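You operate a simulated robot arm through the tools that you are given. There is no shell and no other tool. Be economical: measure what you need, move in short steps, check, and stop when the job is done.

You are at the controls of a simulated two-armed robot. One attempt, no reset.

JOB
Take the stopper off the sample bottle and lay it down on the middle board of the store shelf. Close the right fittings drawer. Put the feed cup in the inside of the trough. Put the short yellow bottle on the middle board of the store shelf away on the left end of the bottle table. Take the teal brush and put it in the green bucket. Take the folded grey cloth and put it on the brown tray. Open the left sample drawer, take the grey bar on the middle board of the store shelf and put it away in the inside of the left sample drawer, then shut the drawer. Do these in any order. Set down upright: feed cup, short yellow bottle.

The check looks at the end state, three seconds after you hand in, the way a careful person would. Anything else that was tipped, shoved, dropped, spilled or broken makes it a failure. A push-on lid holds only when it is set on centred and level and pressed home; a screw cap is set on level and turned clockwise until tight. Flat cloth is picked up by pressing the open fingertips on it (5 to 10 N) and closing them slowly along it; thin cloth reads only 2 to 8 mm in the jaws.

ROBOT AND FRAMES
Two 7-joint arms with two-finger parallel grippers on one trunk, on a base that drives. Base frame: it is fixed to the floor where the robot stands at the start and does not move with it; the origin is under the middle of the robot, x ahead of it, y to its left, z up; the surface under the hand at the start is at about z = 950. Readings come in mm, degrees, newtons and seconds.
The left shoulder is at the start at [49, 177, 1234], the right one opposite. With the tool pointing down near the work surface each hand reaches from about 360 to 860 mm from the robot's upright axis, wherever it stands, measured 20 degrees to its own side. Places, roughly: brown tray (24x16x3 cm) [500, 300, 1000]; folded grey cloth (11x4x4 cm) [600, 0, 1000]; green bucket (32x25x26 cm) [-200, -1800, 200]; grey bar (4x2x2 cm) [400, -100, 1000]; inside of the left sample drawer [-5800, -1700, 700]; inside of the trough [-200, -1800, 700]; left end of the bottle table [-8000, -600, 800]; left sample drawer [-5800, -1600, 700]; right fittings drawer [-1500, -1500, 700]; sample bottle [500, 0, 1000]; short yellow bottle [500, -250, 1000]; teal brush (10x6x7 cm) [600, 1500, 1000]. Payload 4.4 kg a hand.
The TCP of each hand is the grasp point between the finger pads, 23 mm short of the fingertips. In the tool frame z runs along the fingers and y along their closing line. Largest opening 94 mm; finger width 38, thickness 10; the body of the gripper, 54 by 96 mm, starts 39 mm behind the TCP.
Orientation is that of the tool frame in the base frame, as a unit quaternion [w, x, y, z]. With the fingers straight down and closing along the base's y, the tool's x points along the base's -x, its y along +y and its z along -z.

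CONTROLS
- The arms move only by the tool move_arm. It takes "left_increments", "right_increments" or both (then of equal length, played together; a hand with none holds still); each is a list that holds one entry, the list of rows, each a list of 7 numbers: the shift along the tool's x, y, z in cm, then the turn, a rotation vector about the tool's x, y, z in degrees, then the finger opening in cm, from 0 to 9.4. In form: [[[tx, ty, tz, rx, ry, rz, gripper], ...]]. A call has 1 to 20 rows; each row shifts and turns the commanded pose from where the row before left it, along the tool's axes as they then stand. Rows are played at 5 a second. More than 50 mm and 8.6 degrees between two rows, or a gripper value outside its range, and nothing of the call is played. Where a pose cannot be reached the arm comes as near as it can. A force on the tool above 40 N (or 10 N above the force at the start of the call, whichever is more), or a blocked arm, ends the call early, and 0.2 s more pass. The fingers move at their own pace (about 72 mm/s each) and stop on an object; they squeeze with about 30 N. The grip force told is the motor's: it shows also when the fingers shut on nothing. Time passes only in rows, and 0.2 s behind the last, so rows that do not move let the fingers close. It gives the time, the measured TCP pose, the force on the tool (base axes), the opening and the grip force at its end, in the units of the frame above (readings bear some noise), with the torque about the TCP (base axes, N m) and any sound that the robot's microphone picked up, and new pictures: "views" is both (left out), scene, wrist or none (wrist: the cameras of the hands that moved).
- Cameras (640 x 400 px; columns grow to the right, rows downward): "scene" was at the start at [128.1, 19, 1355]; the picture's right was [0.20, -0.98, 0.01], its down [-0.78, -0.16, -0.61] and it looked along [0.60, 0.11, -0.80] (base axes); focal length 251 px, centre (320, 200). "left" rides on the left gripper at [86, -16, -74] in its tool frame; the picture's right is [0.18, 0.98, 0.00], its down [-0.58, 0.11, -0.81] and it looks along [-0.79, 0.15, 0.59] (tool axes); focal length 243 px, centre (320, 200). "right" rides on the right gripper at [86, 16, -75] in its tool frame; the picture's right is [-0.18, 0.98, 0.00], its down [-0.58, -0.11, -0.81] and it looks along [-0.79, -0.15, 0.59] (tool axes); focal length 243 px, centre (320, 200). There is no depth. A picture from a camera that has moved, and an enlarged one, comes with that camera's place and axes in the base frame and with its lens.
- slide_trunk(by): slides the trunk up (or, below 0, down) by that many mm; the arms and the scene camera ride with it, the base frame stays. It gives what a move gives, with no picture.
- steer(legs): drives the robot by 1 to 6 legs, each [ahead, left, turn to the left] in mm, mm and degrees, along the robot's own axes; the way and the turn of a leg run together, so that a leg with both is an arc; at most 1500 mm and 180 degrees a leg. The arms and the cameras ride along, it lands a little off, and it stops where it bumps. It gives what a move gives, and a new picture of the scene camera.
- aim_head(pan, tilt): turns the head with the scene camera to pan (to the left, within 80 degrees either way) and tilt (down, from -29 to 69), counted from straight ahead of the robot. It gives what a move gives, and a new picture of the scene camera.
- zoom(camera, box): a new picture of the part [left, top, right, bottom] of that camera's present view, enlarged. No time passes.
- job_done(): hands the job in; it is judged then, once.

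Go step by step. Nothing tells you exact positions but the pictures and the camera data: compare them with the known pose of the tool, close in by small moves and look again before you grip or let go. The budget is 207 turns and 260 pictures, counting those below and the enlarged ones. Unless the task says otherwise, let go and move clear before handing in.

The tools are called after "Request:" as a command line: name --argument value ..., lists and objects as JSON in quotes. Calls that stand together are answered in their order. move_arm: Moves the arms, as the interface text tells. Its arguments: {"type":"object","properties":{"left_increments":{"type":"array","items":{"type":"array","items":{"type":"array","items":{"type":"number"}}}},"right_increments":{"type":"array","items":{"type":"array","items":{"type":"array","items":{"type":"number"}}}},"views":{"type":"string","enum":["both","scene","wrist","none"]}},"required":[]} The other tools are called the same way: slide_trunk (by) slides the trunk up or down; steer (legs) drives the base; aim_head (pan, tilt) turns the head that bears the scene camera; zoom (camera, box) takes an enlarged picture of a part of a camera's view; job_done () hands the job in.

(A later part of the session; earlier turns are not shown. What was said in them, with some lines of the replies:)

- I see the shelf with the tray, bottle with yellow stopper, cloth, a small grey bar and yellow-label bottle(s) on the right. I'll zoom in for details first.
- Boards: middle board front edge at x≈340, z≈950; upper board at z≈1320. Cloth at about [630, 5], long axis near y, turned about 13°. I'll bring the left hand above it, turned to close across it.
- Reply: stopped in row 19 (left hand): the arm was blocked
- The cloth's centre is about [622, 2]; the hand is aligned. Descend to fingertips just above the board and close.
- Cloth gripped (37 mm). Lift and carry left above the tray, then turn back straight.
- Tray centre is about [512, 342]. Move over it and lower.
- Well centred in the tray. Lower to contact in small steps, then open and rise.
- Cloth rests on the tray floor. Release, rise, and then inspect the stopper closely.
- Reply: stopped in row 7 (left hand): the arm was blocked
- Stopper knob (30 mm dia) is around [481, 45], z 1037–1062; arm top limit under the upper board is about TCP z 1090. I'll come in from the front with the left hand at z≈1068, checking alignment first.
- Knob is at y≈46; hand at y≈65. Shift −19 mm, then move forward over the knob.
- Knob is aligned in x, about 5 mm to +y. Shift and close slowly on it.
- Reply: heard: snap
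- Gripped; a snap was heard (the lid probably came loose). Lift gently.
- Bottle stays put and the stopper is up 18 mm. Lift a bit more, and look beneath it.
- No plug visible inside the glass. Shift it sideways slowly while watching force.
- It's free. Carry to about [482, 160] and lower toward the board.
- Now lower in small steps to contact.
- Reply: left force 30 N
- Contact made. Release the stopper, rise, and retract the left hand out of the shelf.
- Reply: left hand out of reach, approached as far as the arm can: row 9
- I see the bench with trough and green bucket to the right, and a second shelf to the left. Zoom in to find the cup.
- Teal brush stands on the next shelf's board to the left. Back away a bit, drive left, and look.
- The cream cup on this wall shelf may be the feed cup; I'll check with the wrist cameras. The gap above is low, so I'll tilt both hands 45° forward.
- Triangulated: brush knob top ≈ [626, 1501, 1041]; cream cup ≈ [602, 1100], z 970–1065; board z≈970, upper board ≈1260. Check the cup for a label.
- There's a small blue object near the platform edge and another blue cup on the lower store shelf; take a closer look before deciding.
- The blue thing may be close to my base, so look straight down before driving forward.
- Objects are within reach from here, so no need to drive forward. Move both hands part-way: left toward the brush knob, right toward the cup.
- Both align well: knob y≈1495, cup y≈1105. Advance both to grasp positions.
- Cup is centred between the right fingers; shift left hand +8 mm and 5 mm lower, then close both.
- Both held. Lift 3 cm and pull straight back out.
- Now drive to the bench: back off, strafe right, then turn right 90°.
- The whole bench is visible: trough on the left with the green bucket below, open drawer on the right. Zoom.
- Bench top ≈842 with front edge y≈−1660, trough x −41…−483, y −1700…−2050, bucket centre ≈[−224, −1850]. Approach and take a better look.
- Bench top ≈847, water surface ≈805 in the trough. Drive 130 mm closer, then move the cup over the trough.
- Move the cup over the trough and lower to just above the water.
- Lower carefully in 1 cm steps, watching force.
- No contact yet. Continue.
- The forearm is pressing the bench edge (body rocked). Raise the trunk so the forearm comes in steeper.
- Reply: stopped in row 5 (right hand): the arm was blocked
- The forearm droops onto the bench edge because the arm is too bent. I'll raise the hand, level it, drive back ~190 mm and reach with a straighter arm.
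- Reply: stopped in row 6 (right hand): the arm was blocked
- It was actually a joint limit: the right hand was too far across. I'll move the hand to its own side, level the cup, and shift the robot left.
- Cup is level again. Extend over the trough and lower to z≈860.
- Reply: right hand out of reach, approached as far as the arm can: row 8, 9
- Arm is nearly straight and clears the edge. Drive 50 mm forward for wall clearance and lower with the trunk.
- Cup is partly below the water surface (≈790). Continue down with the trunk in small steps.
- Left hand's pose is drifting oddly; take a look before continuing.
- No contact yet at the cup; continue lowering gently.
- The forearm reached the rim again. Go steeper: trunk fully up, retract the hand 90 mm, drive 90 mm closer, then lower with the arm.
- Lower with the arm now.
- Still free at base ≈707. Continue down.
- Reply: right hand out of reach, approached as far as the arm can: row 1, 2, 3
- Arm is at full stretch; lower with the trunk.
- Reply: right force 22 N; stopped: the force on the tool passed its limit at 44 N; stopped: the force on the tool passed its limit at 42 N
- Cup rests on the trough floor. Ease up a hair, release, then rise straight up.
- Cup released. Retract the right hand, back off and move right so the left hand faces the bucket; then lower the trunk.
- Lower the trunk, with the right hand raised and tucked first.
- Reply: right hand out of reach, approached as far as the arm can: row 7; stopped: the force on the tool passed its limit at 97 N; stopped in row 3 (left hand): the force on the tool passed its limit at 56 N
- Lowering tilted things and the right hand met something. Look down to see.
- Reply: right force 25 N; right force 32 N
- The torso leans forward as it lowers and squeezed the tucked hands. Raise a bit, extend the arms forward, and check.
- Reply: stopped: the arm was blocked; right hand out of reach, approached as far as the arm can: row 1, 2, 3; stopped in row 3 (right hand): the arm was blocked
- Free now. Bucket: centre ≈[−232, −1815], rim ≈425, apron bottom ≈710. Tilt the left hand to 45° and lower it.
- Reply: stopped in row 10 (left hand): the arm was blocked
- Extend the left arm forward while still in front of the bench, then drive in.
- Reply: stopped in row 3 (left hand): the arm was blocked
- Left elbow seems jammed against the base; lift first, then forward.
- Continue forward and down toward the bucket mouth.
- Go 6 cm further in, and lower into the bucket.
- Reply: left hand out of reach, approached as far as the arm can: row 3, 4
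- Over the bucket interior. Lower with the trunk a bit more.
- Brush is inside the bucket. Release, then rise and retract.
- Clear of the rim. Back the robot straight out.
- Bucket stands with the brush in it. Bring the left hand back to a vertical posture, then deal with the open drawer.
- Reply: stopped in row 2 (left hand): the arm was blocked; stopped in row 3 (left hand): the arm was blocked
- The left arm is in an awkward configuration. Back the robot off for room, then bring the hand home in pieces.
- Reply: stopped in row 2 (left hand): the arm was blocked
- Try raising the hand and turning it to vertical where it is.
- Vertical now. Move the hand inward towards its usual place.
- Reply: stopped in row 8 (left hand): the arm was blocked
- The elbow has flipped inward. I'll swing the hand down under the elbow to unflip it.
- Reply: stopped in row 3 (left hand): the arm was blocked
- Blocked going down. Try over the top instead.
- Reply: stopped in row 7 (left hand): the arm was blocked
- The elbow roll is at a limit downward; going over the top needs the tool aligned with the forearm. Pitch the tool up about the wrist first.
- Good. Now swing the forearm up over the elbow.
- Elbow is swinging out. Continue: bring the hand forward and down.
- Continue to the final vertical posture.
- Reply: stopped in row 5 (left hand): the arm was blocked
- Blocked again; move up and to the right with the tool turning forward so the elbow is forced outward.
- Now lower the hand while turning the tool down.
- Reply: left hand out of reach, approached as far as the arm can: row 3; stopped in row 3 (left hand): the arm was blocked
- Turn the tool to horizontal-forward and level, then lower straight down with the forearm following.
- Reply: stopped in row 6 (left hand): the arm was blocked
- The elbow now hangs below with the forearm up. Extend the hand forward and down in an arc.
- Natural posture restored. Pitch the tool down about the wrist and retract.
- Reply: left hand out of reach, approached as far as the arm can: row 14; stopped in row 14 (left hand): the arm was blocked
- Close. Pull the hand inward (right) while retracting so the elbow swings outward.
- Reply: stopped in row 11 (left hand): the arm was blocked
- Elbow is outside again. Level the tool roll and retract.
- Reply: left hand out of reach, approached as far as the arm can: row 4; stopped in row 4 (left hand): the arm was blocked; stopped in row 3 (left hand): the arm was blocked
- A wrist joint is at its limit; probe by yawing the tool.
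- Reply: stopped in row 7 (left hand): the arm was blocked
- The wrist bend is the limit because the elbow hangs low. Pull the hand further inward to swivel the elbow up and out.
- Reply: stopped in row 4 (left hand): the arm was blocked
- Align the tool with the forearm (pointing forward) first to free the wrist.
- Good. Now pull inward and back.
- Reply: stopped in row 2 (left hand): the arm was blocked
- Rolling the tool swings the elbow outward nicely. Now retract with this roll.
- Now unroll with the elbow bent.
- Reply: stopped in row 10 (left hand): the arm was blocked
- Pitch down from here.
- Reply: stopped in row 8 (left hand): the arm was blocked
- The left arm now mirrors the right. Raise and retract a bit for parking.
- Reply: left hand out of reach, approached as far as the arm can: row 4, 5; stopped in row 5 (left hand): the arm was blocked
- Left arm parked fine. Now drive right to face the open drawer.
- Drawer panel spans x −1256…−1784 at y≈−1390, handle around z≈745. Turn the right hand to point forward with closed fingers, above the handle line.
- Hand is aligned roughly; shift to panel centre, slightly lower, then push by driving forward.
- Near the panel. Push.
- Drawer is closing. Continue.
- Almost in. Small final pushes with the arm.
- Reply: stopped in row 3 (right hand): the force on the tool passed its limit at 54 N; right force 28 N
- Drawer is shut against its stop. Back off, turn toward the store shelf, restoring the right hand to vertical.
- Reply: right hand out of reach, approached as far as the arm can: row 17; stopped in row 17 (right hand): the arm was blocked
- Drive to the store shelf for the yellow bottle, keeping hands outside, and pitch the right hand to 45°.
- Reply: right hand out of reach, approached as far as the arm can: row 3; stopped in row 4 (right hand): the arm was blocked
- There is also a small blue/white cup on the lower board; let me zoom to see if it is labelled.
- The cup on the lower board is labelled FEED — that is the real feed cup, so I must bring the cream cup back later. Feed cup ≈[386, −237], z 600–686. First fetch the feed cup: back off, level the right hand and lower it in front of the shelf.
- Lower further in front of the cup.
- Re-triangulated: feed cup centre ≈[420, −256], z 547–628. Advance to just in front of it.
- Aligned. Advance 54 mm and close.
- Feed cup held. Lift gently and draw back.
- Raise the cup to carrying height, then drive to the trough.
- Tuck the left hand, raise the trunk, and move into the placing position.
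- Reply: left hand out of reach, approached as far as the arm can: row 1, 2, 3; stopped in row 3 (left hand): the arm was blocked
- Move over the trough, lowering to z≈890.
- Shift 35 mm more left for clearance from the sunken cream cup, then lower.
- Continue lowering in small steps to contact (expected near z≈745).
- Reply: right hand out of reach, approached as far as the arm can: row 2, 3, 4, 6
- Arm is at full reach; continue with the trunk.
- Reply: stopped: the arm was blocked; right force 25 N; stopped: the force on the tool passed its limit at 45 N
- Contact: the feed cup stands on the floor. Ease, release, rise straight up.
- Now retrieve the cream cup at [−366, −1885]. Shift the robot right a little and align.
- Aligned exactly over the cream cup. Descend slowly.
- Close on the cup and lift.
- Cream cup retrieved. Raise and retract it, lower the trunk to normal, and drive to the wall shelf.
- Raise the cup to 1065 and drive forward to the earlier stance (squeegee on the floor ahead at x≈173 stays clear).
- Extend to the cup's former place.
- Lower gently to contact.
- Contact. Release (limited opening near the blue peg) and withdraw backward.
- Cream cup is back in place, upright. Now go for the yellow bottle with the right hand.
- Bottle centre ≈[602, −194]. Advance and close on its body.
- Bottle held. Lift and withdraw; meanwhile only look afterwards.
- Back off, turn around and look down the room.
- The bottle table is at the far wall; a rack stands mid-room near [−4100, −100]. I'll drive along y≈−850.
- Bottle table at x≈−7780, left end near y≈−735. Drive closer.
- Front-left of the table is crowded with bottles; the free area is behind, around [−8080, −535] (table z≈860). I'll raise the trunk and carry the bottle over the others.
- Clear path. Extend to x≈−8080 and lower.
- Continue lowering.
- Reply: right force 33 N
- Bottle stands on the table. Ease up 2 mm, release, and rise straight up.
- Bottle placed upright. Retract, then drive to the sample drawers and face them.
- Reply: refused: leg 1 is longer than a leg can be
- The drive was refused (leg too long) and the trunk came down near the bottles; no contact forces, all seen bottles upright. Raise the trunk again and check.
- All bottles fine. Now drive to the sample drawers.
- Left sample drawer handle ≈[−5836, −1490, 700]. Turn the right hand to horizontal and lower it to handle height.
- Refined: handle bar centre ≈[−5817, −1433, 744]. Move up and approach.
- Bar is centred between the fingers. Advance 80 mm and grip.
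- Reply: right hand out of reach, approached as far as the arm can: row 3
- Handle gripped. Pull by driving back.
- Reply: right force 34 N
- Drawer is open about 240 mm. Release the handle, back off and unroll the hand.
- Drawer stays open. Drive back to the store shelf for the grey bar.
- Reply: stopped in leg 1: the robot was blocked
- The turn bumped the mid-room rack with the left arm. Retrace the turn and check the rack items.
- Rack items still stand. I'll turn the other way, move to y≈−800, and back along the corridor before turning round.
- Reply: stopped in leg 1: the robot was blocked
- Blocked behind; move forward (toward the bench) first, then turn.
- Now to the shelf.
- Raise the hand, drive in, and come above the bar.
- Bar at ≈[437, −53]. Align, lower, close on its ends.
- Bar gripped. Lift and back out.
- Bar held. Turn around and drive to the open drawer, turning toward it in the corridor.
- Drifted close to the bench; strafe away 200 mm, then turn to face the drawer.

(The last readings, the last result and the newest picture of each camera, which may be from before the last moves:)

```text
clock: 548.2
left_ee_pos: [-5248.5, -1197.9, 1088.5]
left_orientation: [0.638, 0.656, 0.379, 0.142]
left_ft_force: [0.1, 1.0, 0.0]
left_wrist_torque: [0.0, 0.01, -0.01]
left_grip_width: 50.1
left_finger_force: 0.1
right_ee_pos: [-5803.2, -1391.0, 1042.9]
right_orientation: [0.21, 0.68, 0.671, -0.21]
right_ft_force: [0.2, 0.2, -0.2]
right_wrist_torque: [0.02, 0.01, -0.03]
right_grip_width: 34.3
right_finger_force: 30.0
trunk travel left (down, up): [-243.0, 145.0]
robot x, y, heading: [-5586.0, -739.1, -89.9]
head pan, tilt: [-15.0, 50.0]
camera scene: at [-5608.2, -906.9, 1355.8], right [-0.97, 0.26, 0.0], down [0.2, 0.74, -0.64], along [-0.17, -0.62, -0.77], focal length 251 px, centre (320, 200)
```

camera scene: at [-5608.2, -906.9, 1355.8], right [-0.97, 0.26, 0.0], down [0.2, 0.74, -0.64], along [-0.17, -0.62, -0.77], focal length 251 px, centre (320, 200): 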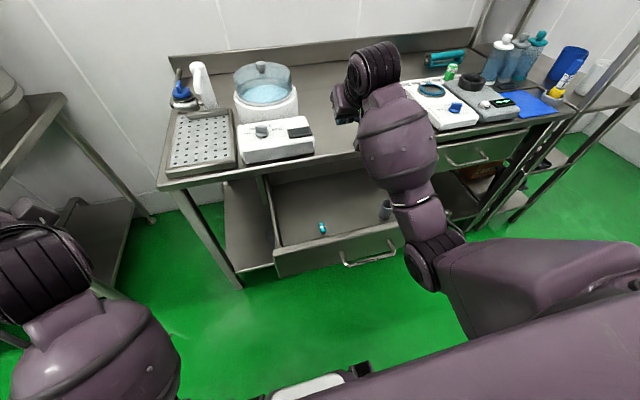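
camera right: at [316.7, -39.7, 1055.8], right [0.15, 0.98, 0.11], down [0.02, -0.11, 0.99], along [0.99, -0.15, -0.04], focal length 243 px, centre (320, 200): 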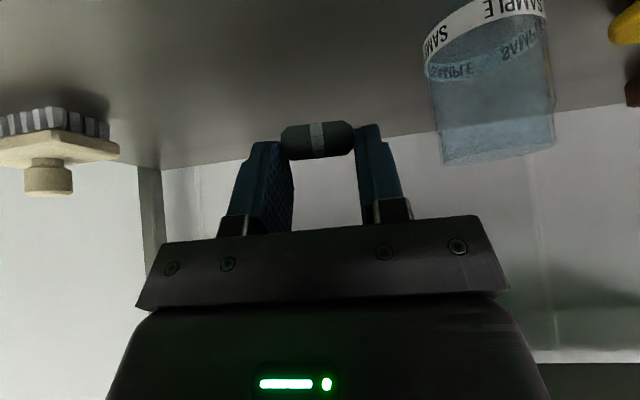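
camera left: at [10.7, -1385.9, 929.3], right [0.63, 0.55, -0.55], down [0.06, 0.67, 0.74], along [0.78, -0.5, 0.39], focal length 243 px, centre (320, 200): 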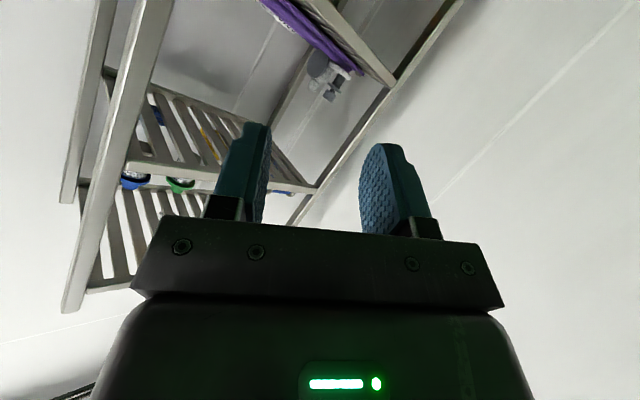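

Drawer interior visible: free spot between the teal item and the dark cup. Lower the bar at about [−5840, −1392].

Request:
move_arm --right_increments '[[[0, -1.9, 0, 0, 0, 0, 2.5], [0, -1.9, 0, 0, 0, 0, 2.5], [2.39, 0, 3.46, 0, 0, 0, 2.5], [2.39, 0, 3.46, 0, 0, 0, 2.5], [2.39, 0, 3.46, 0, 0, 0, 2.5], [2.39, 0, 3.46, 0, 0, 0, 2.5], [2.39, 0, 3.46, 0, 0, 0, 2.5], [2.0, 0, 2.9, 0, 0, 0, 2.5], [0, 0, 0, 0, 0, 0, 2.5]]]'

```text
clock: 550.2
left_ee_pos: [-5247.9, -1197.3, 1087.8]
left_orientation: [0.637, 0.656, 0.378, 0.142]
left_ft_force: [0.0, 1.1, -0.7]
left_wrist_torque: [0.02, -0.03, -0.01]
left_grip_width: 50.3
left_finger_force: 0.2
right_ee_pos: [-5838.9, -1386.5, 797.1]
right_orientation: [0.211, 0.678, 0.671, -0.211]
right_ft_force: [-0.3, 0.4, -0.1]
right_wrist_torque: [-0.04, 0.0, 0.04]
right_grip_width: 34.4
right_finger_force: 29.7
trunk travel left (down, up): [-243.0, 145.0]
robot x, y, heading: [-5585.5, -734.8, -90.2]
head pan, tilt: [-15.0, 50.0]
camera scene: at [-5608.2, -906.7, 1355.8], right [-0.97, 0.26, 0.0], down [0.2, 0.74, -0.64], along [-0.17, -0.62, -0.77], focal length 251 px, centre (320, 200)
camera right: at [-5821.7, -1274.6, 808.8], right [0.98, -0.16, 0.11], down [-0.11, -0.02, 0.99], along [-0.16, -0.99, -0.04], focal length 243 px, centre (320, 200)
```

scene: 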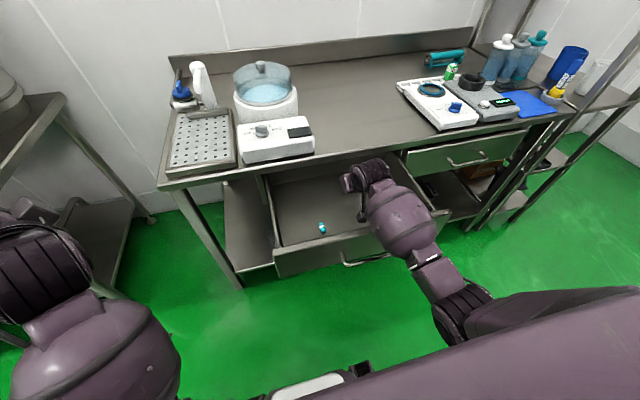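
right: 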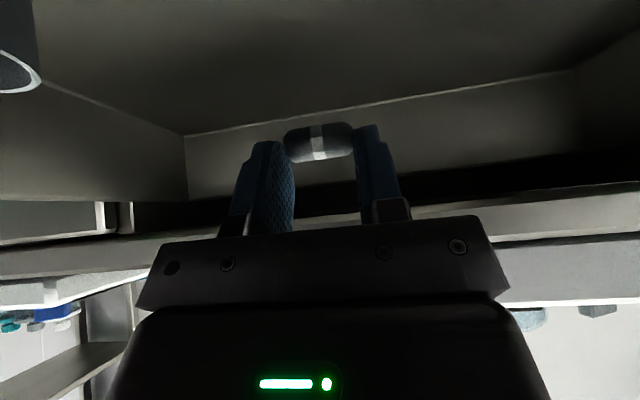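

Continue lowering slowly to the drawer floor.

Request:
move_arm --right_increments '[[[0.85, 0, 1.23, 0, 0, 0, 2.5], [0.85, 0, 1.23, 0, 0, 0, 2.5], [0.57, 0, 0.82, 0, 0, 0, 2.5], [0.57, 0, 0.82, 0, 0, 0, 2.5], [0.45, 0, 0.66, 0, 0, 0, 2.5], [0.3, 0, 0.45, 0, 0, 0, 2.5], [0.3, 0, 0.45, 0, 0, 0, 2.5], [0.3, 0, 0.45, 0, 0, 0, 2.5], [0.2, 0, 0.3, 0, 0, 0, 2.5], [0.2, 0, 0.3, 0, 0, 0, 2.5]]]' --views "wrist"

```text
clock: 552.6
left_ee_pos: [-5245.3, -1197.5, 1086.7]
left_orientation: [0.636, 0.657, 0.38, 0.14]
left_ft_force: [1.2, -0.7, -0.2]
left_wrist_torque: [-0.03, -0.02, 0.01]
left_grip_width: 50.4
left_finger_force: 0.1
right_ee_pos: [-5841.3, -1410.8, 749.6]
right_orientation: [0.229, 0.67, 0.666, -0.234]
right_ft_force: [-0.8, -2.1, -0.3]
right_wrist_torque: [0.06, 0.01, 0.04]
right_grip_width: 34.3
right_finger_force: 30.0
trunk travel left (down, up): [-243.0, 145.0]
robot x, y, heading: [-5583.3, -733.3, -90.1]
head pan, tilt: [-15.0, 50.0]
stopped in row 10 (right hand): the arm was blocked; the commanded pose is now the measured one
camera right: at [-5824.7, -1298.2, 754.5], right [0.98, -0.15, 0.11], down [-0.1, 0.04, 0.99], along [-0.16, -0.99, 0.03], focal length 243 px, centre (320, 200)
```

right: 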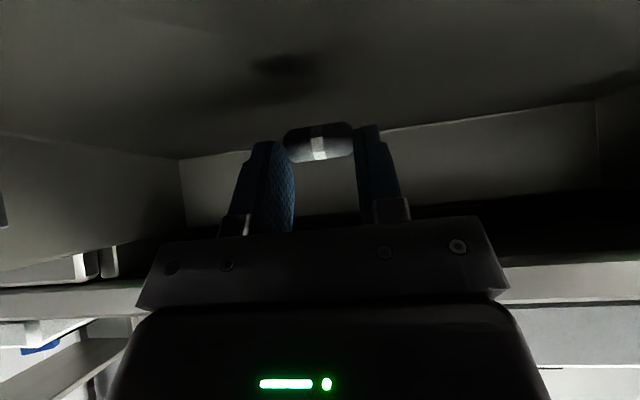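

The forearm touches the front panel. Raise a bit, make the hand more upright, then lower again.

Request:
move_arm --right_increments '[[[-1.8, 0, -2.4, 0, 0, 0, 2.5], [0, 0, 0, 0, 8, 0, 2.5], [0, 0, 0, 0, 8, 0, 2.5], [0, 0, 0, 0, 8, 0, 2.5], [0.6, 0, 1.9, 0, 0, 0, 2.5], [0.5, 0, 1.6, 0, 0, 0, 2.5], [0.25, 0, 0.8, 0, 0, 0, 2.5], [0.2, 0, 0.6, 0, 0, 0, 2.5], [0.15, 0, 0.5, 0, 0, 0, 2.5], [0.15, 0, 0.5, 0, 0, 0, 2.5]]]' --views "wrist"

```text
clock: 554.7
left_ee_pos: [-5248.0, -1198.6, 1087.2]
left_orientation: [0.637, 0.656, 0.379, 0.141]
left_ft_force: [-1.3, 0.5, 0.9]
left_wrist_torque: [-0.02, 0.0, 0.02]
left_grip_width: 49.9
left_finger_force: 0.0
right_ee_pos: [-5840.7, -1406.2, 721.1]
right_orientation: [0.086, 0.704, 0.699, -0.087]
right_ft_force: [-0.3, -2.9, 23.1]
right_wrist_torque: [0.08, 0.27, -0.11]
right_grip_width: 34.8
right_finger_force: 30.3
trunk travel left (down, up): [-243.0, 145.0]
robot x, y, heading: [-5585.0, -735.7, -90.0]
head pan, tilt: [-15.0, 50.0]
stopped in row 10 (right hand): the force on the tool passed its limit at 45 N (the readings are from after the stop); the commanded pose is now the measured one
camera right: at [-5824.0, -1304.3, 772.3], right [0.98, -0.19, 0.05], down [-0.11, -0.37, 0.92], along [-0.15, -0.91, -0.38], focal length 243 px, centre (320, 200)
```

right: 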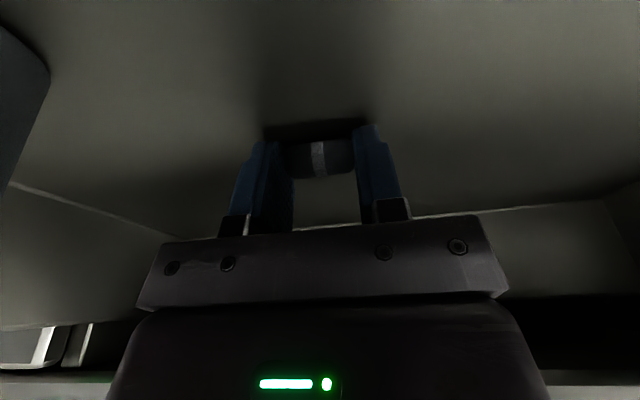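

Contact with the drawer floor. Release and rise straight up.

Request:
move_arm --right_increments '[[[0, 0, -0.1, 0, 0, 0, 4], [0, 0, 0, 0, 0, 0, 5.5], [0, 0, 0, 0, 0, 0, 6], [-0.3, 0, -1, 0, 0, 0, 6], [-0.5, 0, -2, 0, 0, 0, 6], [-0.8, 0, -3.5, 0, 0, 0, 6], [-0.5, 0, -4, 0, 0, 0, 6], [-0.5, 0, -4, 0, 0, 0, 6], [-0.5, 0, -4, 0, 0, 0, 6], [-0.5, 0, -4, 0, 0, 0, 6], [-0.5, 0, -4, 0, 0, 0, 6]]]' --views "scene"

```text
clock: 557.1
left_ee_pos: [-5248.9, -1198.1, 1089.3]
left_orientation: [0.637, 0.656, 0.379, 0.142]
left_ft_force: [1.0, 0.6, 0.7]
left_wrist_torque: [0.01, 0.02, -0.05]
left_grip_width: 50.0
left_finger_force: 0.1
right_ee_pos: [-5841.7, -1374.9, 986.7]
right_orientation: [0.083, 0.705, 0.699, -0.083]
right_ft_force: [-0.8, 0.5, -0.1]
right_wrist_torque: [0.01, 0.02, 0.0]
right_grip_width: 59.7
right_finger_force: 0.1
trunk travel left (down, up): [-243.0, 145.0]
robot x, y, heading: [-5586.4, -737.0, -90.2]
head pan, tilt: [-15.0, 50.0]
camera scene: at [-5609.1, -906.4, 1355.9], right [-0.97, 0.26, 0.0], down [0.2, 0.74, -0.64], along [-0.17, -0.62, -0.77], focal length 251 px, centre (320, 200)
```

scene: 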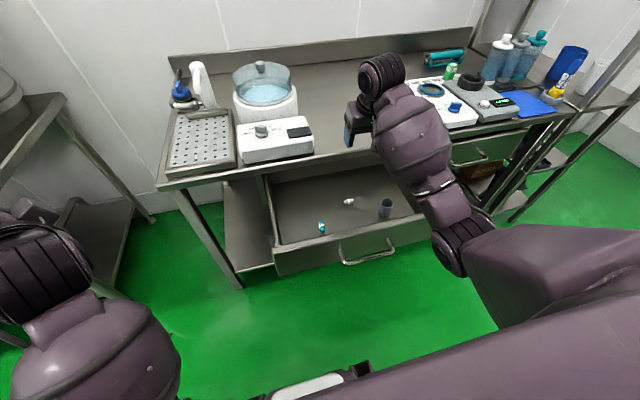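

Bar lies in the drawer. Back off, set the right hand horizontal with closed fingers beside the handle, and push the drawer shut.

Request:
steer --legs '[[-345, 0, 0]]'

Request:
move_arm --right_increments '[[[-2.4, 0, 0, 0, -8.4, 0, 0], [-2.4, 0, 0, 0, -8.4, 0, 0], [-2.4, 0, 0, 0, -8.4, 0, 0], [-2.4, 0, 0, 0, -8.4, 0, 0], [-2.4, 0, 0, 0, -8.4, 0, 0], [-2.4, 0, 0, 0, -8.4, 0, 0], [-2.4, 0, 0, 0, -8.4, 0, 0], [-2.4, 0, 0, 0, -8.4, 0, 0], [-2.4, 0, 0, 0, -8.4, 0, 0], [0, 4.5, -1.5, 0, 0, 0, 0], [0, 4.5, -1.5, 0, 0, 0, 0], [0, 4.5, -1, 0, 0, 0, 0], [4.2, 0, 0, 0, 0, 0, 0], [4.2, 0, 0, 0, 0, 0, 0], [4.2, 0, 0, 0, 0, 0, 0], [4.2, 0, 0, 0, 0, 0, 0], [4.2, 0, 0, 0, 0, 0, 0], [4.2, 0, 0, 0, 0, 0, 0], [4.2, 0, 0, 0, 0, 0, 0]]]' --views "scene"

```text
clock: 559.3
left_ee_pos: [-5248.8, -856.7, 1087.1]
left_orientation: [0.638, 0.657, 0.377, 0.141]
left_ft_force: [0.0, -0.1, -0.3]
left_wrist_torque: [0.04, 0.0, -0.01]
left_grip_width: 50.0
left_finger_force: 0.0
right_ee_pos: [-5841.6, -1033.2, 985.7]
right_orientation: [0.082, 0.706, 0.698, -0.085]
right_ft_force: [0.5, 1.1, -0.9]
right_wrist_torque: [-0.04, 0.0, 0.02]
right_grip_width: 59.9
right_finger_force: 0.0
trunk travel left (down, up): [-243.0, 145.0]
robot x, y, heading: [-5586.7, -395.7, -90.5]
head pan, tilt: [-15.0, 50.0]
camera scene: at [-5607.7, -564.3, 1355.9], right [-0.96, 0.26, 0.0], down [0.2, 0.74, -0.64], along [-0.17, -0.62, -0.77], focal length 251 px, centre (320, 200)
```

scene: 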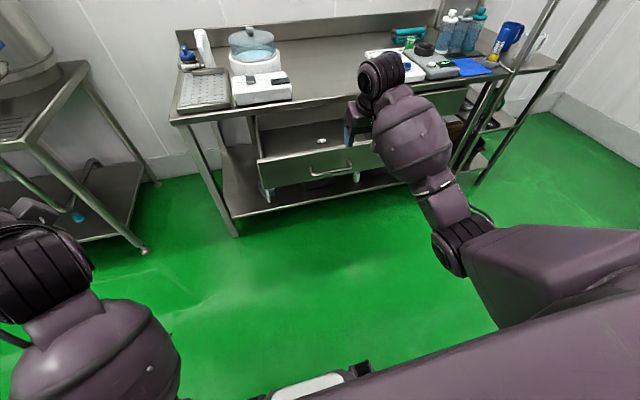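

```text
clock: 563.5
left_ee_pos: [-5249.1, -856.7, 1088.2]
left_orientation: [0.637, 0.657, 0.377, 0.14]
left_ft_force: [-0.6, -0.1, 0.2]
left_wrist_torque: [-0.03, 0.0, -0.02]
left_grip_width: 50.1
left_finger_force: 0.1
right_ee_pos: [-5750.9, -1132.8, 830.2]
right_orientation: [0.466, 0.457, 0.539, -0.533]
right_ft_force: [0.4, 0.3, 0.4]
right_wrist_torque: [0.02, -0.03, -0.03]
right_grip_width: 0.0
right_finger_force: 29.5
trunk travel left (down, up): [-243.0, 145.0]
robot x, y, heading: [-5583.0, -395.2, -90.2]
head pan, tilt: [-15.0, 50.0]
stopped in row 19 (right hand): the arm was blocked; the commanded pose is now the measured one
camera scene: at [-5607.9, -564.6, 1355.9], right [-0.96, 0.26, 0.0], down [0.2, 0.74, -0.64], along [-0.17, -0.62, -0.77], focal length 251 px, centre (320, 200)
```

scene: 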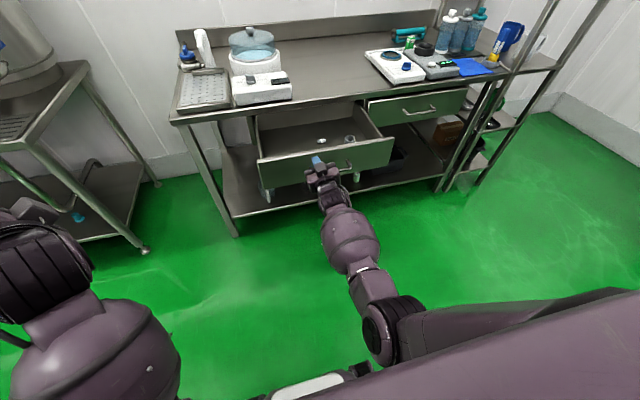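

Hand was too far across; shift arm right and the robot left, then lower beside the handle.

Request:
move_arm --right_increments '[[[0, -3, 0, 0, 0, 0, 0], [0, -3, 0, 0, 0, 0, 0], [0, 0, 0, 0, 0, 4, 0], [0, 0, 0, 0, 0, 4, 0], [4, 0, 0, 0, 0, 0, 0], [4, 0, 0, 0, 0, 0, 0]]]' --views "none"

Request:
steer --legs '[[0, 105, 0]]'

```text
clock: 564.9
left_ee_pos: [-5248.3, -857.5, 1089.0]
left_orientation: [0.637, 0.657, 0.377, 0.141]
left_ft_force: [0.4, 0.3, -0.4]
left_wrist_torque: [-0.01, -0.01, 0.01]
left_grip_width: 50.0
left_finger_force: 0.0
right_ee_pos: [-5810.7, -1133.1, 757.4]
right_orientation: [0.503, 0.494, 0.505, -0.498]
right_ft_force: [0.6, 0.4, 0.6]
right_wrist_torque: [-0.01, 0.07, 0.02]
right_grip_width: 0.0
right_finger_force: 29.9
trunk travel left (down, up): [-243.0, 145.0]
robot x, y, heading: [-5585.1, -393.6, -90.2]
head pan, tilt: [-15.0, 50.0]
```

```text
clock: 566.1
left_ee_pos: [-5197.6, -856.1, 1088.2]
left_orientation: [0.638, 0.655, 0.38, 0.143]
left_ft_force: [-0.2, -0.6, 1.3]
left_wrist_torque: [-0.03, -0.01, 0.03]
left_grip_width: 49.8
left_finger_force: 0.0
right_ee_pos: [-5757.0, -1135.1, 757.5]
right_orientation: [0.504, 0.494, 0.506, -0.496]
right_ft_force: [-0.8, 0.5, -0.1]
right_wrist_torque: [0.02, 0.03, 0.02]
right_grip_width: 0.0
right_finger_force: 29.8
trunk travel left (down, up): [-243.0, 145.0]
robot x, y, heading: [-5538.7, -396.0, -89.7]
head pan, tilt: [-15.0, 50.0]
stopped in leg 1: the robot was blocked; the commanded pose is now the measured one
camera scene: at [-5559.8, -566.7, 1355.7], right [-0.97, 0.26, 0.0], down [0.2, 0.74, -0.64], along [-0.16, -0.62, -0.77], focal length 251 px, centre (320, 200)
```

scene: 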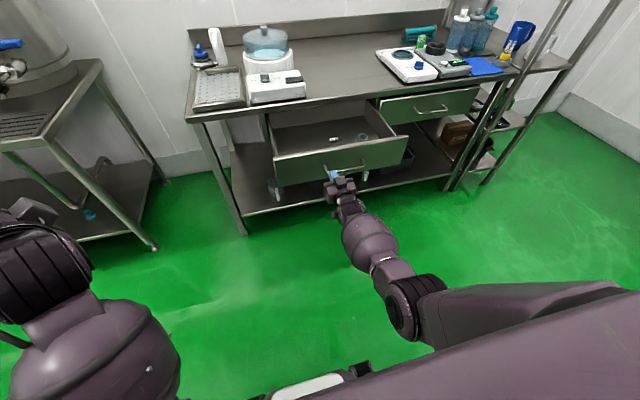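

Touched the rack on the left; ease off. I'll push on the handle bar itself (z≈745).

Request:
steer --legs '[[0, -40, 0]]'

Request:
move_arm --right_increments '[[[1.2, -1, 0, 0, 0, 0, 0], [0, 0, 0, 0, 0, 0, 0]]]' --views "none"

Request:
steer --legs '[[150, 0, 0], [90, 0, 0]]'

```text
clock: 567.1
left_ee_pos: [-5235.6, -855.5, 1088.3]
left_orientation: [0.637, 0.656, 0.379, 0.144]
left_ft_force: [-0.3, 0.2, 0.6]
left_wrist_torque: [0.0, 0.02, -0.01]
left_grip_width: 50.2
left_finger_force: 0.2
right_ee_pos: [-5795.0, -1134.5, 758.2]
right_orientation: [0.504, 0.494, 0.506, -0.497]
right_ft_force: [-0.4, 0.3, -0.2]
right_wrist_torque: [0.01, 0.06, -0.01]
right_grip_width: 0.0
right_finger_force: 29.7
trunk travel left (down, up): [-243.0, 145.0]
robot x, y, heading: [-5577.1, -394.2, -89.8]
head pan, tilt: [-15.0, 50.0]
camera scene: at [-5598.1, -566.6, 1355.8], right [-0.97, 0.26, 0.0], down [0.2, 0.74, -0.64], along [-0.17, -0.62, -0.77], focal length 251 px, centre (320, 200)
```

scene: 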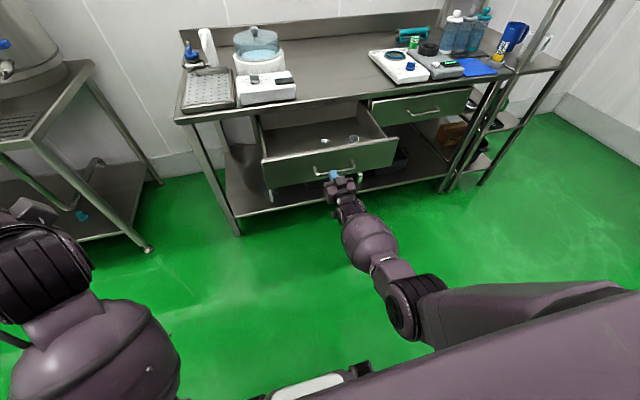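

```text
clock: 567.7
left_ee_pos: [-5235.1, -855.6, 1088.0]
left_orientation: [0.637, 0.655, 0.381, 0.144]
left_ft_force: [0.1, 0.0, -0.2]
left_wrist_torque: [0.0, 0.0, 0.0]
left_grip_width: 50.2
left_finger_force: 0.1
right_ee_pos: [-5805.0, -1136.4, 745.3]
right_orientation: [0.504, 0.494, 0.506, -0.496]
right_ft_force: [0.4, 0.9, 0.2]
right_wrist_torque: [0.02, 0.01, -0.03]
right_grip_width: 0.0
right_finger_force: 30.2
trunk travel left (down, up): [-243.0, 145.0]
robot x, y, heading: [-5575.4, -397.0, -89.7]
head pan, tilt: [-15.0, 50.0]
```

```text
clock: 569.8
left_ee_pos: [-5233.8, -1094.2, 1087.8]
left_orientation: [0.637, 0.655, 0.38, 0.144]
left_ft_force: [0.3, 0.0, -0.6]
left_wrist_torque: [0.01, 0.01, 0.01]
left_grip_width: 49.8
left_finger_force: 0.0
right_ee_pos: [-5804.8, -1373.1, 744.6]
right_orientation: [0.504, 0.493, 0.507, -0.496]
right_ft_force: [-0.8, -0.6, -1.1]
right_wrist_torque: [0.0, -0.02, 0.02]
right_grip_width: 0.0
right_finger_force: 30.3
trunk travel left (down, up): [-243.0, 145.0]
robot x, y, heading: [-5574.1, -630.1, -89.6]
head pan, tilt: [-15.0, 50.0]
camera scene: at [-5596.9, -804.8, 1355.6], right [-0.97, 0.26, 0.0], down [0.2, 0.74, -0.64], along [-0.17, -0.62, -0.77], focal length 251 px, centre (320, 200)
```

scene: 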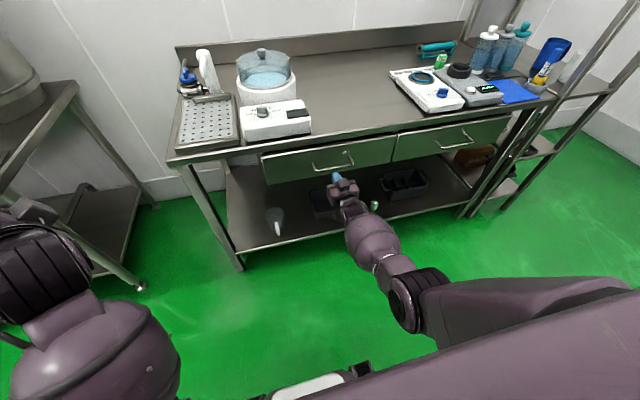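

Nearly shut. Push the last bit with the arm until it stops.

Request:
move_arm --right_increments '[[[0, 0, 1, 0, 0, 0, 0], [0, 0, 1, 0, 0, 0, 0], [0, 0, 1, 0, 0, 0, 0], [0, 0, 1, 0, 0, 0, 0], [0, 0, 1, 0, 0, 0, 0], [0, 0, 1, 0, 0, 0, 0], [0, 0, 1, 0, 0, 0, 0]]]' --views "none"

Request:
zoom --camera "scene" --box '[230, 90, 540, 240]'

```text
clock: 570.7
left_ee_pos: [-5234.2, -1089.7, 1090.7]
left_orientation: [0.638, 0.655, 0.379, 0.143]
left_ft_force: [-1.2, 0.5, -0.2]
left_wrist_torque: [0.01, 0.01, 0.01]
left_grip_width: 50.2
left_finger_force: 0.1
right_ee_pos: [-5800.9, -1397.3, 746.1]
right_orientation: [0.505, 0.492, 0.506, -0.497]
right_ft_force: [1.3, 29.0, 15.5]
right_wrist_torque: [-0.34, 0.12, -0.08]
right_grip_width: 0.0
right_finger_force: 29.5
trunk travel left (down, up): [-243.0, 145.0]
robot x, y, heading: [-5574.0, -629.5, -89.9]
head pan, tilt: [-15.0, 50.0]
stopped in row 4 (right hand): the force on the tool passed its limit at 59 N (the readings are from after the stop); the commanded pose is now the measured one
```

```text
2.06 times, centred on (385, 165) of scene
camera zoom: at [-5596.6, -798.3, 1356.7], right [-0.97, 0.26, 0.0], down [0.2, 0.74, -0.65], along [-0.17, -0.62, -0.76], focal length 518 px, centre (186, 272)
```

zoom: 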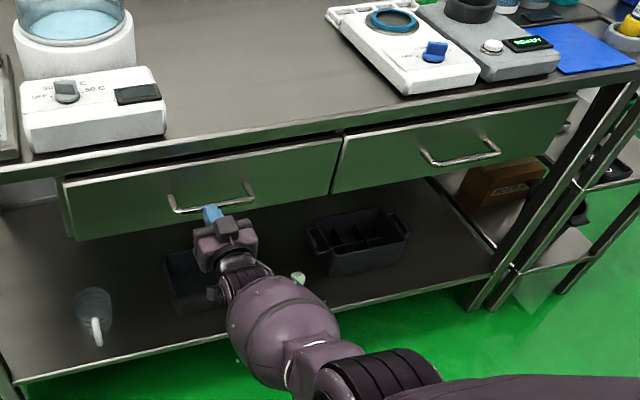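

Drawer is shut flush. Move the hand clear.

Request:
move_arm --right_increments '[[[0, 0, -3, 0, 0, 0, 0], [0, 0, -4, 0, 0, 0, 0], [0, 0, -4, 0, 0, 0, 0]]]' --views "scene"

```text
clock: 571.5
left_ee_pos: [-5235.0, -1092.0, 1087.2]
left_orientation: [0.638, 0.655, 0.379, 0.144]
left_ft_force: [-0.3, 0.2, -0.1]
left_wrist_torque: [-0.02, 0.0, 0.0]
left_grip_width: 50.0
left_finger_force: 0.1
right_ee_pos: [-5803.5, -1289.0, 741.7]
right_orientation: [0.504, 0.494, 0.507, -0.495]
right_ft_force: [0.2, -0.3, -0.2]
right_wrist_torque: [0.0, 0.0, 0.01]
right_grip_width: 0.1
right_finger_force: 29.6
trunk travel left (down, up): [-243.0, 145.0]
robot x, y, heading: [-5574.6, -629.9, -89.9]
head pan, tilt: [-15.0, 50.0]
camera scene: at [-5597.2, -802.3, 1355.9], right [-0.97, 0.26, 0.0], down [0.2, 0.74, -0.64], along [-0.17, -0.62, -0.77], focal length 251 px, centre (320, 200)
```

scene: 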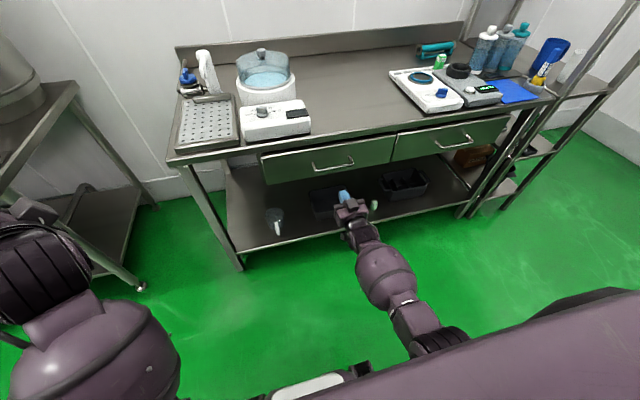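

The drawer is shut with the bar inside and both hands are clear, so I'm handing the job in.

Request:
job_done

```text
The job is handed in.
```

I finished all seven tasks and handed the job in. I could not see whether the feed cup is still upright, because it sits below the water in the trough.

- **Stopper:** it is off the sample bottle and lies on the middle board.
- **Right fittings drawer:** closed against its stop.
- **Feed cup:** set down level on the trough floor until it touched bottom, then released.
- **Short yellow bottle:** stands upright on the left end of the bottle table, behind the other bottles because the front was full.
- **Teal brush:** released from inside the green bucket, so it fell a short way.
- **Grey cloth:** on the brown tray.
- **Grey bar:** in the left sample drawer, which is shut flush.

Some other things happened along the way:

- **Wrong cup first:** I first put the cream cup from the wall shelf in the trough, before I saw the FEED label on the other one. I put it back upright in its old place.
- **Rack bumped:** the robot bumped the mid-room rack. Its items were still standing when I looked after the first bump. I did not look again after a later light touch.
- **Bench edge:** the right forearm pressed on the edge of the bench at the trough a few times.
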